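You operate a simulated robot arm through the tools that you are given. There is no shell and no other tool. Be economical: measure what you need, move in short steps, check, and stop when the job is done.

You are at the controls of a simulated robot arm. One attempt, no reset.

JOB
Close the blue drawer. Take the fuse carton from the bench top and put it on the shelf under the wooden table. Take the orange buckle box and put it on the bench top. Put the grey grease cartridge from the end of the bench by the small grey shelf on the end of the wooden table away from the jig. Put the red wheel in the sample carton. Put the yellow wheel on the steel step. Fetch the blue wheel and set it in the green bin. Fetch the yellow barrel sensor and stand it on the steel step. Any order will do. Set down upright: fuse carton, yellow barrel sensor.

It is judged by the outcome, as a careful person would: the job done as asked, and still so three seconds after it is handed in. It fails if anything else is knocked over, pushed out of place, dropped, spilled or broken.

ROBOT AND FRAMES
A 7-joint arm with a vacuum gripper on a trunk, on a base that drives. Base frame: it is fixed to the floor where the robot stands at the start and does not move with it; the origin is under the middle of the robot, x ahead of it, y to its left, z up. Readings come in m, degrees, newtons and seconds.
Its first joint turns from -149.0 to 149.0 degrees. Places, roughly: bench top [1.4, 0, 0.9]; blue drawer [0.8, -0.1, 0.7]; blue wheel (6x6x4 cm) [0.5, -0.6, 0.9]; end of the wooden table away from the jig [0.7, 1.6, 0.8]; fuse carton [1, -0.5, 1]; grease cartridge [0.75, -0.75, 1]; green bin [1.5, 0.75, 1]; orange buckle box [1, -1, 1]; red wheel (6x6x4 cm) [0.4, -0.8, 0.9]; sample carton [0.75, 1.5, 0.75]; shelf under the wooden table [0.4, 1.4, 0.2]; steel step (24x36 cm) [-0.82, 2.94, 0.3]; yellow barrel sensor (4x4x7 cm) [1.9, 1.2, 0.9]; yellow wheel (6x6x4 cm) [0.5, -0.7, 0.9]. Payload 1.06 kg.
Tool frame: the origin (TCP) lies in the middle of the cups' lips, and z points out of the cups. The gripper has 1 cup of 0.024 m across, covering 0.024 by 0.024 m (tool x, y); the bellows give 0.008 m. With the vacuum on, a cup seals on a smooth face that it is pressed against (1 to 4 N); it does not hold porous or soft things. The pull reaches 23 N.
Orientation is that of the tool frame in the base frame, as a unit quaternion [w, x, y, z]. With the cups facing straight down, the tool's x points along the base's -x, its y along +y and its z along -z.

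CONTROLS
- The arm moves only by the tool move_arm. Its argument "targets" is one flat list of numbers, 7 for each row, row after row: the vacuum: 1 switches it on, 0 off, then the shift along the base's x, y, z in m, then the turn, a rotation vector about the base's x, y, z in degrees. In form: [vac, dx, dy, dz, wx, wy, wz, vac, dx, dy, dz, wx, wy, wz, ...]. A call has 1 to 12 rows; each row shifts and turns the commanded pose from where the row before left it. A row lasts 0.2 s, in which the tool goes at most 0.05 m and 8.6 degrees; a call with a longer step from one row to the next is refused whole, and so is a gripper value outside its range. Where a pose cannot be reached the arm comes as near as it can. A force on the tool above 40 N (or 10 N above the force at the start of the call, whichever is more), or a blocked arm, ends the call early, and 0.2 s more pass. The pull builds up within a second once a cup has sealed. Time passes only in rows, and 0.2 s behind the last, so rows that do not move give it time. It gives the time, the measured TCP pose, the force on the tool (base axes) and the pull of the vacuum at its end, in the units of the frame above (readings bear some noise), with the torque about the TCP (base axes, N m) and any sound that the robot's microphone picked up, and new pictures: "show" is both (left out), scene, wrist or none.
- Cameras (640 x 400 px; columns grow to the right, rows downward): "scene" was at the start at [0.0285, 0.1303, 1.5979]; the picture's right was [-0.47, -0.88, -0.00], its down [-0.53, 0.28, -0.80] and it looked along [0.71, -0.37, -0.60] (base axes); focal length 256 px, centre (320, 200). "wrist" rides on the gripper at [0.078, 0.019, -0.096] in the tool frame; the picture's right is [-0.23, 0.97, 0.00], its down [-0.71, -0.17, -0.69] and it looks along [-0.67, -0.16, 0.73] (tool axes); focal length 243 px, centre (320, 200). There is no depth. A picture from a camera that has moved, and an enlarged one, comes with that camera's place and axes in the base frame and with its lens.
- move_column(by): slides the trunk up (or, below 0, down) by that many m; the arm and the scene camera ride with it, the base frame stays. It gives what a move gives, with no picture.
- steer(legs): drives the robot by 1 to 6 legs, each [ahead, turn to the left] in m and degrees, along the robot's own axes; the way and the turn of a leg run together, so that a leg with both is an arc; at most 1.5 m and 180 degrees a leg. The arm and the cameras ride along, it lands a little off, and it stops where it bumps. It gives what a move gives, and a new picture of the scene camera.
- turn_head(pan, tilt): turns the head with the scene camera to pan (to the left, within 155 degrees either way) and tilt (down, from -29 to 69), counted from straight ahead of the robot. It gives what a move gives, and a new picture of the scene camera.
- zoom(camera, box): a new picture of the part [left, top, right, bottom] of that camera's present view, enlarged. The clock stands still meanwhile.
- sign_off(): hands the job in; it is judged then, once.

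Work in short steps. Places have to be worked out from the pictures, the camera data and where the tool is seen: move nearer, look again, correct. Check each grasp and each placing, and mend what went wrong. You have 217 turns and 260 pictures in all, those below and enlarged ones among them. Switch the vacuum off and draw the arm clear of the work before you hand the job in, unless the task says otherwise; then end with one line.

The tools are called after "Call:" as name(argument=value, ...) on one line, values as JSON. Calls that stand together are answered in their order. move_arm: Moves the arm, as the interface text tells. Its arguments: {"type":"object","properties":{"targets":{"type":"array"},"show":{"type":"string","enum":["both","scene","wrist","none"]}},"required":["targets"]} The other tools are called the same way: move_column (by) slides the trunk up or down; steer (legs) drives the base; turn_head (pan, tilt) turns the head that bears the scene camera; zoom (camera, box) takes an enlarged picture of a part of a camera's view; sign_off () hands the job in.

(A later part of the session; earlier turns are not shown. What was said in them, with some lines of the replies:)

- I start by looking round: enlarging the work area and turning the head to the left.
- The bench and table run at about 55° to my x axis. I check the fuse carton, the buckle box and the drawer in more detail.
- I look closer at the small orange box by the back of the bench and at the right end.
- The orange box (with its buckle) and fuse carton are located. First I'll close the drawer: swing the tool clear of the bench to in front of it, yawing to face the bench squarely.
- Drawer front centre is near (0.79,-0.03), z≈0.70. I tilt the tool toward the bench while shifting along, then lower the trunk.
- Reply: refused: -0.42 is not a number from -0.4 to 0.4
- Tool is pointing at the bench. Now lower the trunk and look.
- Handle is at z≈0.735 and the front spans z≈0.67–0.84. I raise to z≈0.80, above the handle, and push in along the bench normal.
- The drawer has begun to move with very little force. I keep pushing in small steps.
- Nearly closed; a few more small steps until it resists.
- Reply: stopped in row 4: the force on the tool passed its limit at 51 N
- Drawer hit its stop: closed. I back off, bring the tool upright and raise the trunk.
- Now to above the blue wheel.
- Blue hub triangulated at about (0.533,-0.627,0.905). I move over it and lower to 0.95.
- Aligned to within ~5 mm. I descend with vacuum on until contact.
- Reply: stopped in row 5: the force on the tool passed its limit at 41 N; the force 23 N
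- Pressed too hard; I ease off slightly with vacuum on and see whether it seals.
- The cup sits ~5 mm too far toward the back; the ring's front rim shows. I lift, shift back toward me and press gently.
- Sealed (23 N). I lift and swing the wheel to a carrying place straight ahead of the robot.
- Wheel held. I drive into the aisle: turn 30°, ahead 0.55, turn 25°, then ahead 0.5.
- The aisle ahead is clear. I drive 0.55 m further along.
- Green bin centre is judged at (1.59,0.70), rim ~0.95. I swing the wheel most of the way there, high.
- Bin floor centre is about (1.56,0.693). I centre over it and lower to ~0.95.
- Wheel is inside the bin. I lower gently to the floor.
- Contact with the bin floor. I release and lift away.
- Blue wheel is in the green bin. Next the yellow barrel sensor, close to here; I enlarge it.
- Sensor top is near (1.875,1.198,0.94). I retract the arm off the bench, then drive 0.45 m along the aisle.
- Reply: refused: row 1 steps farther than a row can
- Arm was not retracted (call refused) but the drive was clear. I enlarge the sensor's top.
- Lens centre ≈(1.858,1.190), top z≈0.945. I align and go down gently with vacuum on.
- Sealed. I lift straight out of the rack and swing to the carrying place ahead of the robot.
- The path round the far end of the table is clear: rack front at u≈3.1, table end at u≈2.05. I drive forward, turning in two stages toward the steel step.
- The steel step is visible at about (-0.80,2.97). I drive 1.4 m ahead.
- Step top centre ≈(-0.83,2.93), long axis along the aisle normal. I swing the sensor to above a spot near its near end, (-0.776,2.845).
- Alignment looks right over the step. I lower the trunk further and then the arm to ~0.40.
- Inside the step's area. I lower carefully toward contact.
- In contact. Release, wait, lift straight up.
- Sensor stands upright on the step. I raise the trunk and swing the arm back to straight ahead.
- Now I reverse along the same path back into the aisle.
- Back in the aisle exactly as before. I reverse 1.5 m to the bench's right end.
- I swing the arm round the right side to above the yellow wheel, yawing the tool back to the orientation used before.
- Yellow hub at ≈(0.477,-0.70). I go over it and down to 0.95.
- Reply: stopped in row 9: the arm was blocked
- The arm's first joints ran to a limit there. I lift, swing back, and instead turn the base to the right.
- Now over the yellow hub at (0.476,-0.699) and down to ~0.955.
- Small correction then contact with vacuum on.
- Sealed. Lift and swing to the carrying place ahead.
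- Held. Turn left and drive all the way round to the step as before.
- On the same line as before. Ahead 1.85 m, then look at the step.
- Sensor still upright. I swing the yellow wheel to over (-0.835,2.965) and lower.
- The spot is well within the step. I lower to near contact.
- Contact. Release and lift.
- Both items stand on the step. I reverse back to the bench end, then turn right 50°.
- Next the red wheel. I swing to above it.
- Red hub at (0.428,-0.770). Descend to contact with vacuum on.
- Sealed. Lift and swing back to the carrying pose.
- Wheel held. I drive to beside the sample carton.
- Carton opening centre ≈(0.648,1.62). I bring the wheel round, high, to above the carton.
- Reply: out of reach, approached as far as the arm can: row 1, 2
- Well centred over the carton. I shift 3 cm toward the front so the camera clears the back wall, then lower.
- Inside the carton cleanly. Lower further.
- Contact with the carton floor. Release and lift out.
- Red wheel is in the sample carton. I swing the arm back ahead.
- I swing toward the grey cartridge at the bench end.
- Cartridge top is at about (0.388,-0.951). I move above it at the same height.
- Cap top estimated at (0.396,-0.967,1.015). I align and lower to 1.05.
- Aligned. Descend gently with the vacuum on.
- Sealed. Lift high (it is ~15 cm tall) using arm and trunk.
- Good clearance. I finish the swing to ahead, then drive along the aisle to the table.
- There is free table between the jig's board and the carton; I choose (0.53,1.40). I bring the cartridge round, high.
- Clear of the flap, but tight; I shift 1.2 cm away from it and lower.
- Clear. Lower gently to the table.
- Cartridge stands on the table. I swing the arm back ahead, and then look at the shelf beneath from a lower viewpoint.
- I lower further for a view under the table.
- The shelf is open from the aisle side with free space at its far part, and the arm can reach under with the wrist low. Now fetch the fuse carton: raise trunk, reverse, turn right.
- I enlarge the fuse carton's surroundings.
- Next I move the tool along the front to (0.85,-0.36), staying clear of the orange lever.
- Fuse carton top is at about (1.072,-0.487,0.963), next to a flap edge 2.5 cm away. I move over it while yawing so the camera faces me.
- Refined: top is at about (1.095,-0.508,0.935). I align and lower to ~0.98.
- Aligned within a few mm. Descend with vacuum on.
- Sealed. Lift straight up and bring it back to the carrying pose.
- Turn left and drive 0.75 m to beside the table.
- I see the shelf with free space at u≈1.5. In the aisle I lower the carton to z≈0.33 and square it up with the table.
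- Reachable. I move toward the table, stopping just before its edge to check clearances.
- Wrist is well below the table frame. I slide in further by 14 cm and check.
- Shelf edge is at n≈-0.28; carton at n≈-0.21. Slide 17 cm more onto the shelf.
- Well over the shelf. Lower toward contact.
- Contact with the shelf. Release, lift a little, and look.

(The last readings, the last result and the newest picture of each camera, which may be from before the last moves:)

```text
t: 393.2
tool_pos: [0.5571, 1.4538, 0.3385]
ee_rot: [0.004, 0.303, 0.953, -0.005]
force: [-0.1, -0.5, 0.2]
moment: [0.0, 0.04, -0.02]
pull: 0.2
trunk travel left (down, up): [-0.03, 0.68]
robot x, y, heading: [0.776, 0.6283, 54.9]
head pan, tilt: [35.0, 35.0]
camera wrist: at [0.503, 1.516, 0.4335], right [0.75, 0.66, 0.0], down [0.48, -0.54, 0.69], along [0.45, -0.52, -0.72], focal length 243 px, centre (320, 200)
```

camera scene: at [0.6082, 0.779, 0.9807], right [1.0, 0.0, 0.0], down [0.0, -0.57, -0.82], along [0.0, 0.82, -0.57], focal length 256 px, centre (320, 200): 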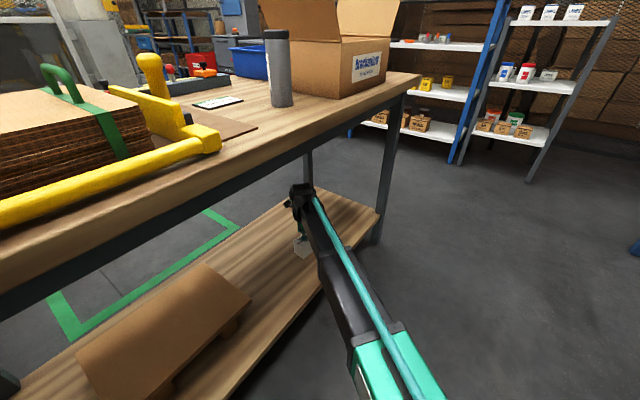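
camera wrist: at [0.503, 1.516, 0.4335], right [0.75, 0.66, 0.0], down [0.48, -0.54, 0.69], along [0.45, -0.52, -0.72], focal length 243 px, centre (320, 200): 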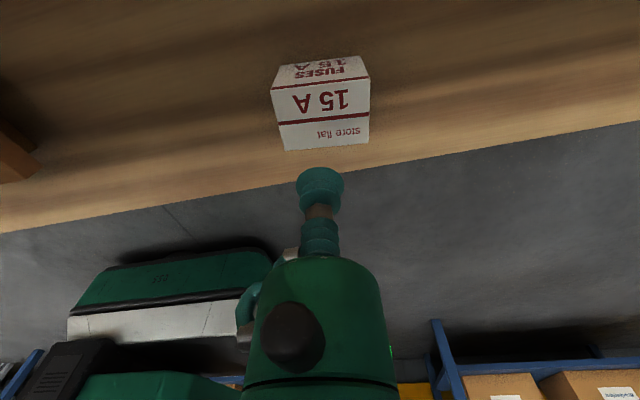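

Fuse carton stands upright on the shelf. I withdraw the arm the way it came.

Call:
move_arm(targets=[0, 0.0352, -0.0247, 0, 0, 0, 0, 0, 0.0352, -0.0247, 0, 0, 0, 0, 0, 0.0352, -0.0247, 0, 0, 0, 0, 0, 0.0352, -0.0247, 0, 0, 0, 0, 0, 0.0385, -0.024, 0, 0, 0, 0, 0, 0.0385, -0.024, 0, 0, 0, 0, 0, 0.0385, -0.024, 0, 0, 0, 0, 0, 0.042, -0.026, 0, 0, 0, 0, 0, 0.042, -0.026, 0, 0, 0, 0, 0, 0.042, -0.026, 0, 0, 0, 0, 0, 0.042, -0.026, 0, 0, 0, 0, 0, 0.042, -0.026, 0, 0, 0, 0], show="scene")

Call:
move_arm(targets=[0, 0.042, -0.026, 0, 0, 0, 0, 0, 0.042, -0.026, 0, 0, 0, 0], show="none")

Call:
move_column(by=0.4)

Call:
move_column(by=0.28)

Call:
move_arm(targets=[0, 0, 0, 0.05, 0, 0, 0, 0, 0, 0, 0.05, 0, 0, 0, 0, 0, 0, 0.04, 0, 0, 0], show="none")

```text
t: 395.9
tool_pos: [1.0222, 1.1538, 0.3379]
ee_rot: [0.002, 0.303, 0.953, -0.005]
force: [-0.4, 0.6, 0.4]
moment: [-0.01, -0.03, 0.03]
pull: 0.1
trunk travel left (down, up): [-0.03, 0.68]
robot x, y, heading: [0.7783, 0.6305, 54.8]
head pan, tilt: [35.0, 35.0]
camera scene: at [0.6081, 0.779, 0.9807], right [1.0, 0.0, 0.0], down [0.0, -0.57, -0.82], along [0.0, 0.82, -0.57], focal length 256 px, centre (320, 200)
```

scene: 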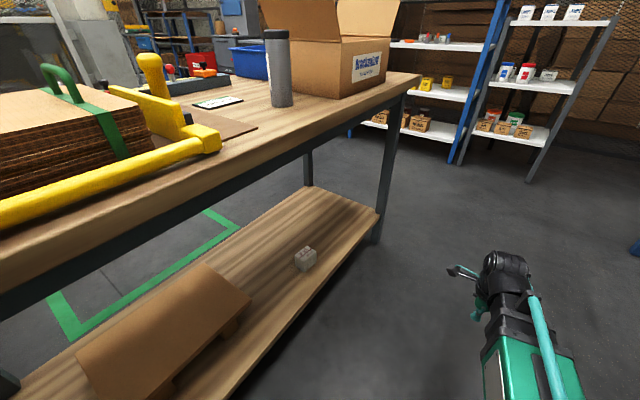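

```text
t: 396.4
tool_pos: [1.108, 1.1017, 0.3368]
ee_rot: [0.003, 0.304, 0.953, -0.005]
force: [-0.2, 0.1, -0.5]
moment: [0.0, 0.03, 0.0]
pull: 0.0
trunk travel left (down, up): [-0.03, 0.68]
robot x, y, heading: [0.7797, 0.6304, 55.1]
head pan, tilt: [35.0, 35.0]
```

```text
t: 400.3
tool_pos: [1.1071, 1.1003, 0.7368]
ee_rot: [0.004, 0.304, 0.953, -0.005]
force: [0.7, -0.6, 0.0]
moment: [0.05, 0.01, 0.0]
pull: 0.1
trunk travel left (down, up): [-0.43, 0.28]
robot x, y, heading: [0.7754, 0.6258, 54.8]
head pan, tilt: [35.0, 35.0]
```

```text
t: 403.1
tool_pos: [1.1077, 1.1012, 1.0169]
ee_rot: [0.003, 0.303, 0.953, -0.005]
force: [0.7, -0.3, 0.0]
moment: [0.01, 0.03, -0.01]
pull: 0.1
trunk travel left (down, up): [-0.71, 0.0]
robot x, y, heading: [0.7793, 0.6327, 54.8]
head pan, tilt: [35.0, 35.0]
```

```text
t: 403.9
tool_pos: [1.1058, 1.1001, 1.1585]
ee_rot: [0.003, 0.303, 0.953, -0.005]
force: [-0.1, -0.3, 0.5]
moment: [0.01, -0.04, -0.01]
pull: 0.2
trunk travel left (down, up): [-0.71, 0.0]
robot x, y, heading: [0.7814, 0.6277, 55.2]
head pan, tilt: [35.0, 35.0]
```

All good there. Last: the orange buckle box at the back of the bench. I reverse to opposite it, turn to face the bench, and edge 0.12 m closer.

Call:
steer(legs=[[-1.2, 0], [0, -90]])

Call:
turn_head(pan=0, tilt=60)

```text
t: 413.8
tool_pos: [0.5592, -0.6801, 1.1572]
ee_rot: [-0.001, 0.887, 0.463, -0.006]
force: [-1.1, 0.3, 0.6]
moment: [0.0, 0.01, -0.01]
pull: 0.1
trunk travel left (down, up): [-0.71, 0.0]
robot x, y, heading: [0.0826, -0.3501, -34.8]
head pan, tilt: [35.0, 35.0]
camera scene: at [0.2295, -0.1856, 1.6608], right [0.0, -1.0, 0.0], down [-0.57, 0.0, -0.82], along [0.82, 0.0, -0.57], focal length 256 px, centre (320, 200)
```

scene: 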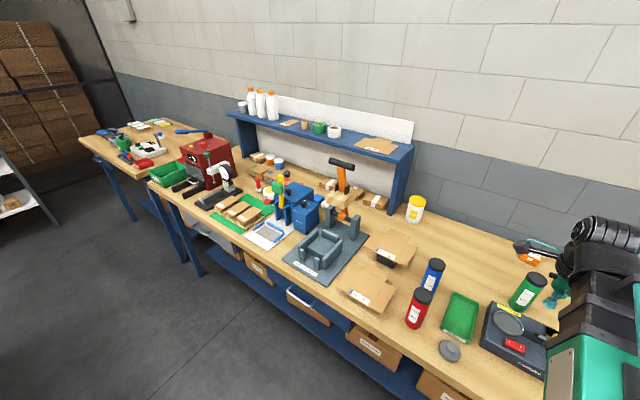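

```text
t: 414.8
tool_pos: [0.5597, -0.6802, 1.1584]
ee_rot: [-0.001, 0.887, 0.463, -0.005]
force: [-0.8, 0.2, 0.2]
moment: [-0.02, -0.02, 0.02]
pull: 0.1
trunk travel left (down, up): [-0.71, 0.0]
robot x, y, heading: [0.0878, -0.3507, -35.1]
head pan, tilt: [0.0, 60.0]
camera scene: at [0.1963, -0.2238, 1.6265], right [-0.57, -0.82, 0.0], down [-0.71, 0.49, -0.5], along [0.41, -0.29, -0.87], focal length 256 px, centre (320, 200)
```

scene: 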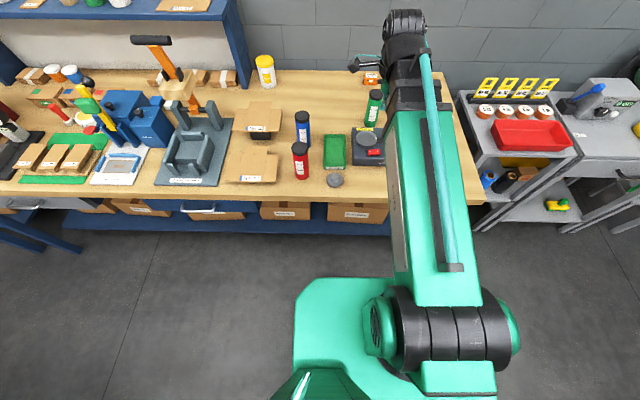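

There is ample room before the bench's lower shelf. I edge 0.14 m forward.

Call:
steer(legs=[[0.14, 0]])

Call:
move_arm(targets=[0, 0.04, -0.026, 0, 0, 0, 8, 0, 0.04, -0.026, 0, 0, 0, 8, 0, 0, 0, 0, 0, 0, 8, 0, 0, 0, 0, 0, 0, 8, 0, 0, 0, 0, 0, 0, 8, 0, 0, 0, 0, 0, 0, 8, 0, 0, 0, 0, 0, 0, 8, 0, 0, 0, 0, 0, 0, 8, 0, 0, 0, 0, 0, 0, 8, 0, 0, 0, 0, 0, 0, 8], show="wrist")

```text
t: 416.1
tool_pos: [0.6759, -0.7607, 1.1579]
ee_rot: [-0.003, 0.887, 0.462, -0.006]
force: [-0.1, -0.1, 0.0]
moment: [-0.02, 0.0, 0.03]
pull: 0.0
trunk travel left (down, up): [-0.71, 0.0]
robot x, y, heading: [0.2027, -0.4333, -34.8]
head pan, tilt: [0.0, 60.0]
camera scene: at [0.3134, -0.3052, 1.6264], right [-0.57, -0.82, 0.0], down [-0.71, 0.49, -0.5], along [0.41, -0.28, -0.87], focal length 256 px, centre (320, 200)
```

scene: 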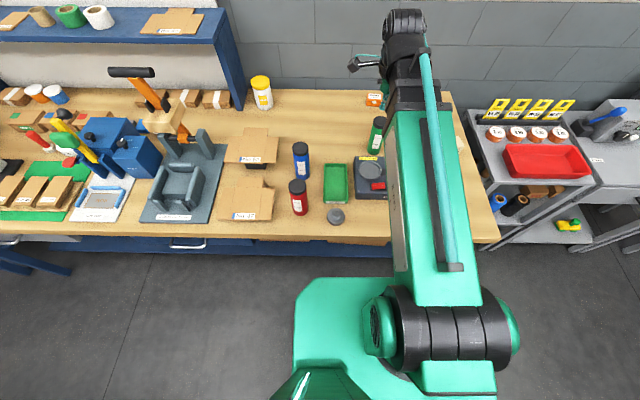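

```text
t: 418.3
tool_pos: [0.7546, -0.8131, 1.1573]
ee_rot: [0.002, 0.381, 0.925, -0.005]
force: [0.4, 0.0, -0.4]
moment: [0.0, 0.03, 0.02]
pull: 0.0
trunk travel left (down, up): [-0.71, 0.0]
robot x, y, heading: [0.1981, -0.4366, -34.7]
head pan, tilt: [0.0, 60.0]
camera wrist: at [0.7118, -0.7425, 1.2528], right [0.85, 0.52, 0.0], down [0.38, -0.61, 0.69], along [0.36, -0.59, -0.72], focal length 243 px, centre (320, 200)
```

wrist: 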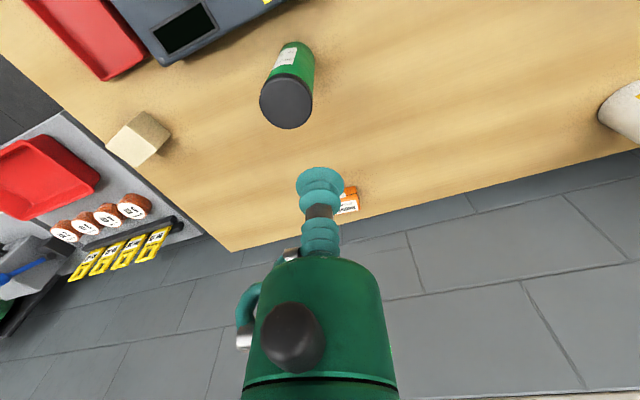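

The orange box is ahead at ≈(0.92,-1.0). I move over it for a closer look.

Call:
move_arm(targets=[0, 0.032, -0.034, 0, 0, 0, 0, 0, 0.032, -0.034, 0, 0, 0, 0, 0, 0.032, -0.034, 0, 0, 0, 0, 0, 0.032, -0.034, 0, 0, 0, 0, 0, 0.032, -0.034, 0, 0, 0, 0], show="wrist")

Call:
zoom(camera="wrist", box=[240, 40, 400, 140])

```text
t: 419.5
tool_pos: [0.9146, -0.9829, 1.1585]
ee_rot: [0.003, 0.382, 0.924, -0.005]
force: [0.3, -0.1, 0.2]
moment: [0.01, 0.01, 0.0]
pull: 0.0
trunk travel left (down, up): [-0.71, 0.0]
robot x, y, heading: [0.199, -0.4311, -34.7]
head pan, tilt: [0.0, 60.0]
camera wrist: at [0.8723, -0.9129, 1.2536], right [0.85, 0.52, 0.0], down [0.38, -0.61, 0.69], along [0.36, -0.59, -0.72], focal length 243 px, centre (320, 200)
```

wrist: 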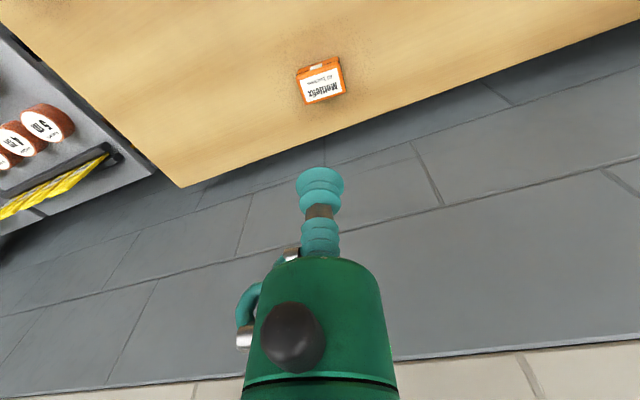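

```text
4.00 times, centred on (320, 90) of wrist
camera zoom: at [0.8723, -0.9129, 1.2536], right [0.85, 0.52, 0.0], down [0.38, -0.61, 0.69], along [0.36, -0.59, -0.72], focal length 970 px, centre (320, 640)
```

zoom: 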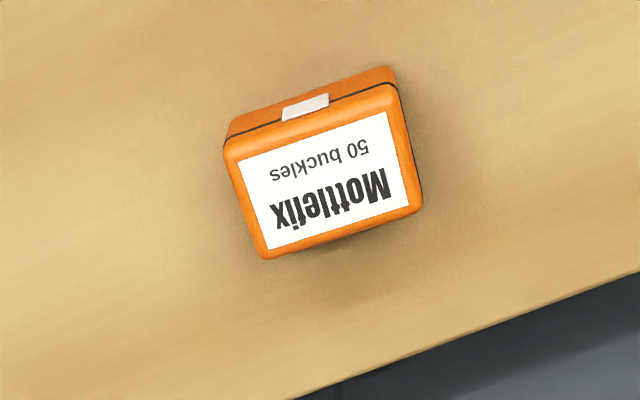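

It's the buckle box, standing on the bench. Top centre ≈(0.934,-1.013). I align and lower to ~0.96.

Call:
move_arm(targets=[0, 0.019, -0.03, 0, 0, 0, 0, 0, 0, 0, -0.05, 0, 0, 0, 0, 0, 0, -0.05, 0, 0, 0, 0, 0, 0, -0.05, 0, 0, 0, 0, 0, 0, -0.05, 0, 0, 0], show="wrist")

```text
t: 420.7
tool_pos: [0.9341, -1.0131, 0.9578]
ee_rot: [0.003, 0.382, 0.924, -0.005]
force: [0.4, -0.1, -0.9]
moment: [0.0, -0.03, 0.0]
pull: 0.0
trunk travel left (down, up): [-0.71, 0.0]
robot x, y, heading: [0.1999, -0.4299, -34.8]
head pan, tilt: [0.0, 60.0]
camera wrist: at [0.8916, -0.9429, 1.0533], right [0.85, 0.52, 0.0], down [0.38, -0.61, 0.69], along [0.36, -0.59, -0.72], focal length 243 px, centre (320, 200)
```

wrist: 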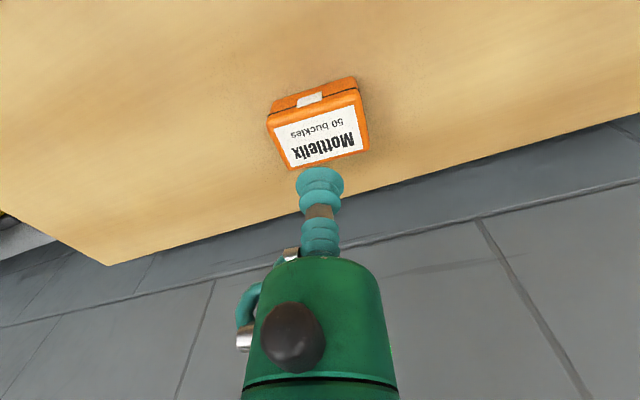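

Aligned. Descend with vacuum on, stepwise.

Call:
move_arm(targets=[1, 0.001, -0.002, -0.043, 0, 0, 0, 1, 0, 0, -0.004, 0, 0, 0, 1, 0, 0, -0.004, 0, 0, 0, 1, 0, 0, -0.003, 0, 0, 0], show="none")

```text
t: 421.7
tool_pos: [0.9338, -1.013, 0.9064]
ee_rot: [0.005, 0.382, 0.924, -0.005]
force: [10.2, -6.1, 27.8]
moment: [0.19, 0.11, -0.04]
pull: 23.0
trunk travel left (down, up): [-0.71, 0.0]
robot x, y, heading: [0.2025, -0.4334, -35.1]
head pan, tilt: [0.0, 60.0]
```

Sealed. Lift and carry it along the bench to the free spot where the fuse carton stood.

Call:
move_arm(targets=[1, 0, 0, 0.02, 0, 0, 0, 1, 0, 0, 0.05, 0, 0, 0, 1, 0, 0, 0.05, 0, 0, 0, 1, 0, 0, 0.05, 0, 0, 0, 1, 0, 0, 0.05, 0, 0, 0, 1, 0.0137, 0.0466, 0, 0, 0, 0, 1, 0.0137, 0.0466, 0, 0, 0, 0, 1, 0.0137, 0.0466, 0, 0, 0, 0, 1, 0.0137, 0.0466, 0, 0, 0, 0, 1, 0.0137, 0.0466, 0, 0, 0, 0, 1, 0.0137, 0.0466, 0, 0, 0, 0, 1, 0.0137, 0.0466, 0, 0, 0, 0], show="none")

Call:
move_arm(targets=[1, 0.0137, 0.0466, 0, 0, 0, 0, 1, 0.0137, 0.0466, 0, 0, 0, 0, 1, 0.0137, 0.0466, 0, 0, 0, 2.5, 1, 0.0137, 0.0466, 0, 0, 0, 2.5], show="both")

```text
t: 424.3
tool_pos: [1.0307, -0.6878, 1.1238]
ee_rot: [0.003, 0.383, 0.924, -0.004]
force: [-0.5, 0.0, -0.5]
moment: [-0.02, -0.01, 0.01]
pull: 22.7
trunk travel left (down, up): [-0.71, 0.0]
robot x, y, heading: [0.2015, -0.4336, -34.6]
head pan, tilt: [0.0, 60.0]
```

```text
t: 425.3
tool_pos: [1.0873, -0.5025, 1.1235]
ee_rot: [0.003, 0.341, 0.94, -0.006]
force: [-0.5, 0.1, -2.2]
moment: [-0.01, 0.01, -0.06]
pull: 22.4
trunk travel left (down, up): [-0.71, 0.0]
robot x, y, heading: [0.2027, -0.4362, -34.9]
head pan, tilt: [0.0, 60.0]
camera scene: at [0.3125, -0.3034, 1.6263], right [-0.57, -0.82, 0.0], down [-0.71, 0.49, -0.5], along [0.41, -0.29, -0.87], focal length 256 px, centre (320, 200)
camera wrist: at [1.0382, -0.4354, 1.218], right [0.8, 0.59, -0.01], down [0.43, -0.58, 0.69], along [0.41, -0.56, -0.72], focal length 243 px, centre (320, 200)
```

scene: 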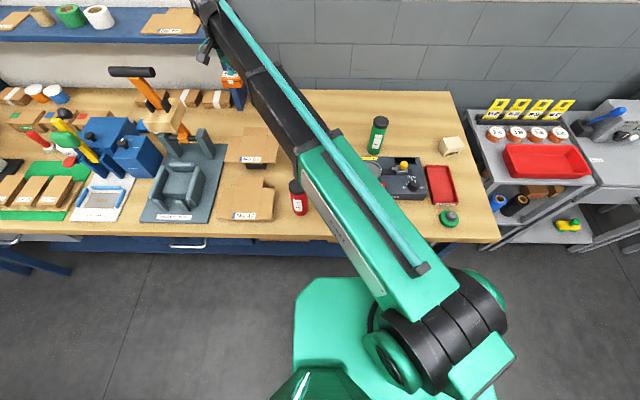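
wrist: 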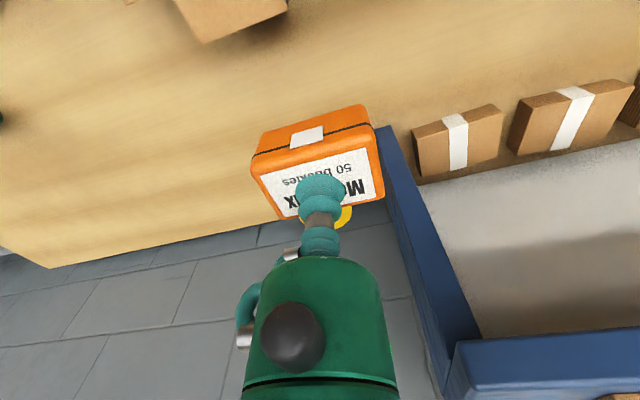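

Clear spot beneath. Lower to the bench.

Call:
move_arm(targets=[1, 0, 0, -0.05, 0, 0, 0, 1, 0, 0, -0.05, 0, 0, 0, 1, 0, 0, -0.05, 0, 0, 0, 1, 0, 0, -0.045, 0, 0, 0, 1, 0, 0, -0.008, 0, 0, 0, 1, 0, 0, -0.004, 0, 0, 0], show="wrist")

```text
t: 426.7
tool_pos: [1.0863, -0.5026, 0.9162]
ee_rot: [0.004, 0.341, 0.94, -0.005]
force: [-0.2, 0.1, -1.6]
moment: [0.01, 0.0, -0.01]
pull: 23.0
trunk travel left (down, up): [-0.71, 0.0]
robot x, y, heading: [0.1952, -0.434, -35.0]
head pan, tilt: [0.0, 60.0]
camera wrist: at [1.0376, -0.4358, 1.0116], right [0.8, 0.59, 0.0], down [0.43, -0.58, 0.69], along [0.41, -0.56, -0.72], focal length 243 px, centre (320, 200)
```

wrist: 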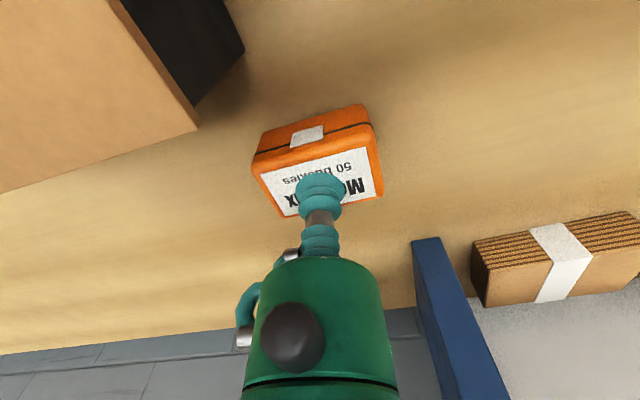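

Call:
move_arm(targets=[1, 0, 0, -0.004, 0, 0, 0, 1, 0, 0, -0.003, 0, 0, 0, 1, 0, 0, -0.003, 0, 0, 0], show="none")

```text
t: 427.5
tool_pos: [1.0859, -0.5022, 0.9095]
ee_rot: [0.005, 0.341, 0.94, -0.004]
force: [9.2, -1.7, 22.1]
moment: [0.09, 0.12, -0.02]
pull: 23.3
trunk travel left (down, up): [-0.71, 0.0]
robot x, y, heading: [0.2015, -0.43, -34.6]
head pan, tilt: [0.0, 60.0]
```

Contact. Release and lift, then look.

Call:
move_arm(targets=[0, 0, 0, 0.002, 0, 0, 0, 0, 0, 0, 0.001, 0, 0, 0, 0, 0, 0, 0, 0, 0, 0, 0, 0, 0, 0, 0, 0, 0, 0, 0, 0, 0, 0, 0, 0, 0, 0, 0, 0.01, 0, 0, 0, 0, 0, 0, 0.04, 0, 0, 0, 0, 0, 0, 0.05, 0, 0, 0, 0, 0, 0, 0.05, 0, 0, 0, 0, 0, 0, 0.05, 0, 0, 0, 0, 0, 0, 0.05, 0, 0, 0], show="wrist")

```text
t: 429.9
tool_pos: [1.085, -0.502, 1.1603]
ee_rot: [0.003, 0.341, 0.94, -0.004]
force: [-1.1, 0.1, 0.8]
moment: [0.0, -0.05, -0.03]
pull: 0.0
trunk travel left (down, up): [-0.71, 0.0]
robot x, y, heading: [0.2008, -0.435, -35.0]
head pan, tilt: [0.0, 60.0]
camera wrist: at [1.0367, -0.4368, 1.2554], right [0.8, 0.59, -0.01], down [0.43, -0.58, 0.69], along [0.41, -0.56, -0.72], focal length 243 px, centre (320, 200)
```

wrist: 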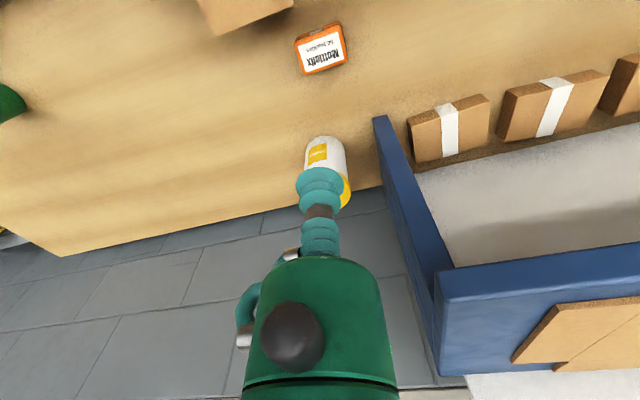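

The buckle box is set on the bench top. I draw the arm back and back the base off, then check the drawer and bench.

Call:
move_arm(targets=[0, -0.0436, -0.007, 0, 0, 0, 0, 0, -0.0436, -0.007, 0, 0, 0, 0, 0, -0.0436, -0.007, 0, 0, 0, 0, 0, -0.0436, -0.007, 0, 0, 0, 0, 0, -0.0436, -0.007, 0, 0, 0, 0, 0, -0.0436, -0.007, 0, 0, 0, 0, 0, -0.0436, -0.007, 0, 0, 0, 0], show="none")

Call:
steer(legs=[[-0.3, 0]])

Call:
turn_head(pan=25, tilt=40)

Call:
zoom(camera="scene", box=[160, 150, 480, 350])

```text
t: 431.5
tool_pos: [0.7785, -0.5522, 1.1593]
ee_rot: [0.003, 0.341, 0.94, -0.005]
force: [-0.3, 0.2, 0.0]
moment: [-0.01, 0.0, 0.0]
pull: 0.2
trunk travel left (down, up): [-0.71, 0.0]
robot x, y, heading: [0.1994, -0.4346, -35.1]
head pan, tilt: [0.0, 60.0]
```

```text
t: 433.6
tool_pos: [0.5335, -0.3804, 1.1599]
ee_rot: [0.004, 0.342, 0.94, -0.005]
force: [0.7, 0.1, 0.8]
moment: [-0.03, -0.01, 0.02]
pull: 0.1
trunk travel left (down, up): [-0.71, 0.0]
robot x, y, heading: [-0.0459, -0.2623, -34.9]
head pan, tilt: [0.0, 60.0]
camera scene: at [0.0649, -0.1326, 1.6265], right [-0.57, -0.82, 0.0], down [-0.71, 0.49, -0.5], along [0.41, -0.29, -0.87], focal length 256 px, centre (320, 200)
```

scene: 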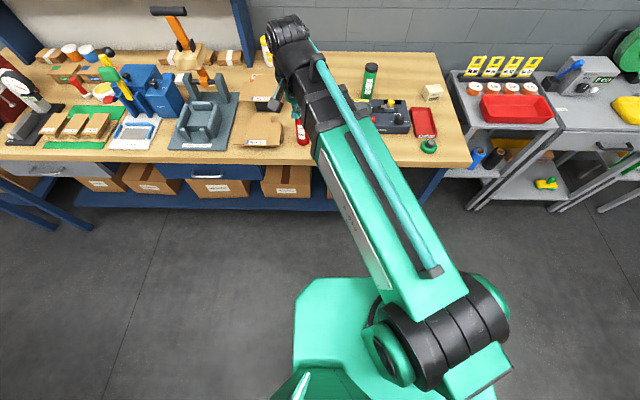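

```text
t: 434.5
tool_pos: [0.5333, -0.381, 1.1596]
ee_rot: [0.003, 0.341, 0.94, -0.006]
force: [-0.5, 0.2, 0.0]
moment: [0.02, 0.0, 0.0]
pull: 0.3
trunk travel left (down, up): [-0.71, 0.0]
robot x, y, heading: [-0.0457, -0.2632, -34.9]
head pan, tilt: [25.0, 40.0]
camera scene: at [0.0948, -0.1097, 1.6531], right [-0.17, -0.99, 0.0], down [-0.63, 0.11, -0.77], along [0.75, -0.13, -0.64], focal length 256 px, centre (320, 200)
```

scene: 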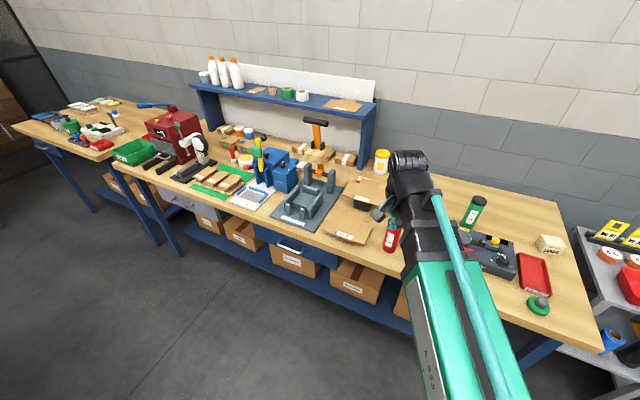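

```text
2.00 times, centred on (320, 250) of scene
camera zoom: at [0.0948, -0.1097, 1.6531], right [-0.17, -0.99, 0.0], down [-0.63, 0.11, -0.77], along [0.75, -0.13, -0.64], focal length 512 px, centre (320, 100)
```

zoom: 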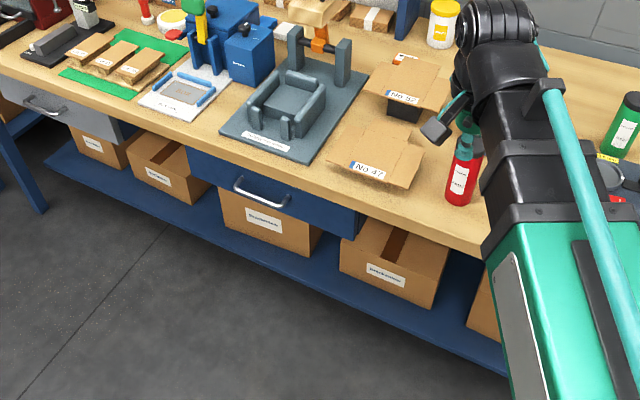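

The drawer is closed flush, the vacuum is off and the arm is clear of the bench. Everything has been placed, so I hand the job in.

Call:
sign_off()

```text
The job is handed in.
```

All eight tasks are done and handed in. The orange buckle box was already on the bench top, at the back, so I moved it to the spot the fuse carton left, near the middle of the bench.
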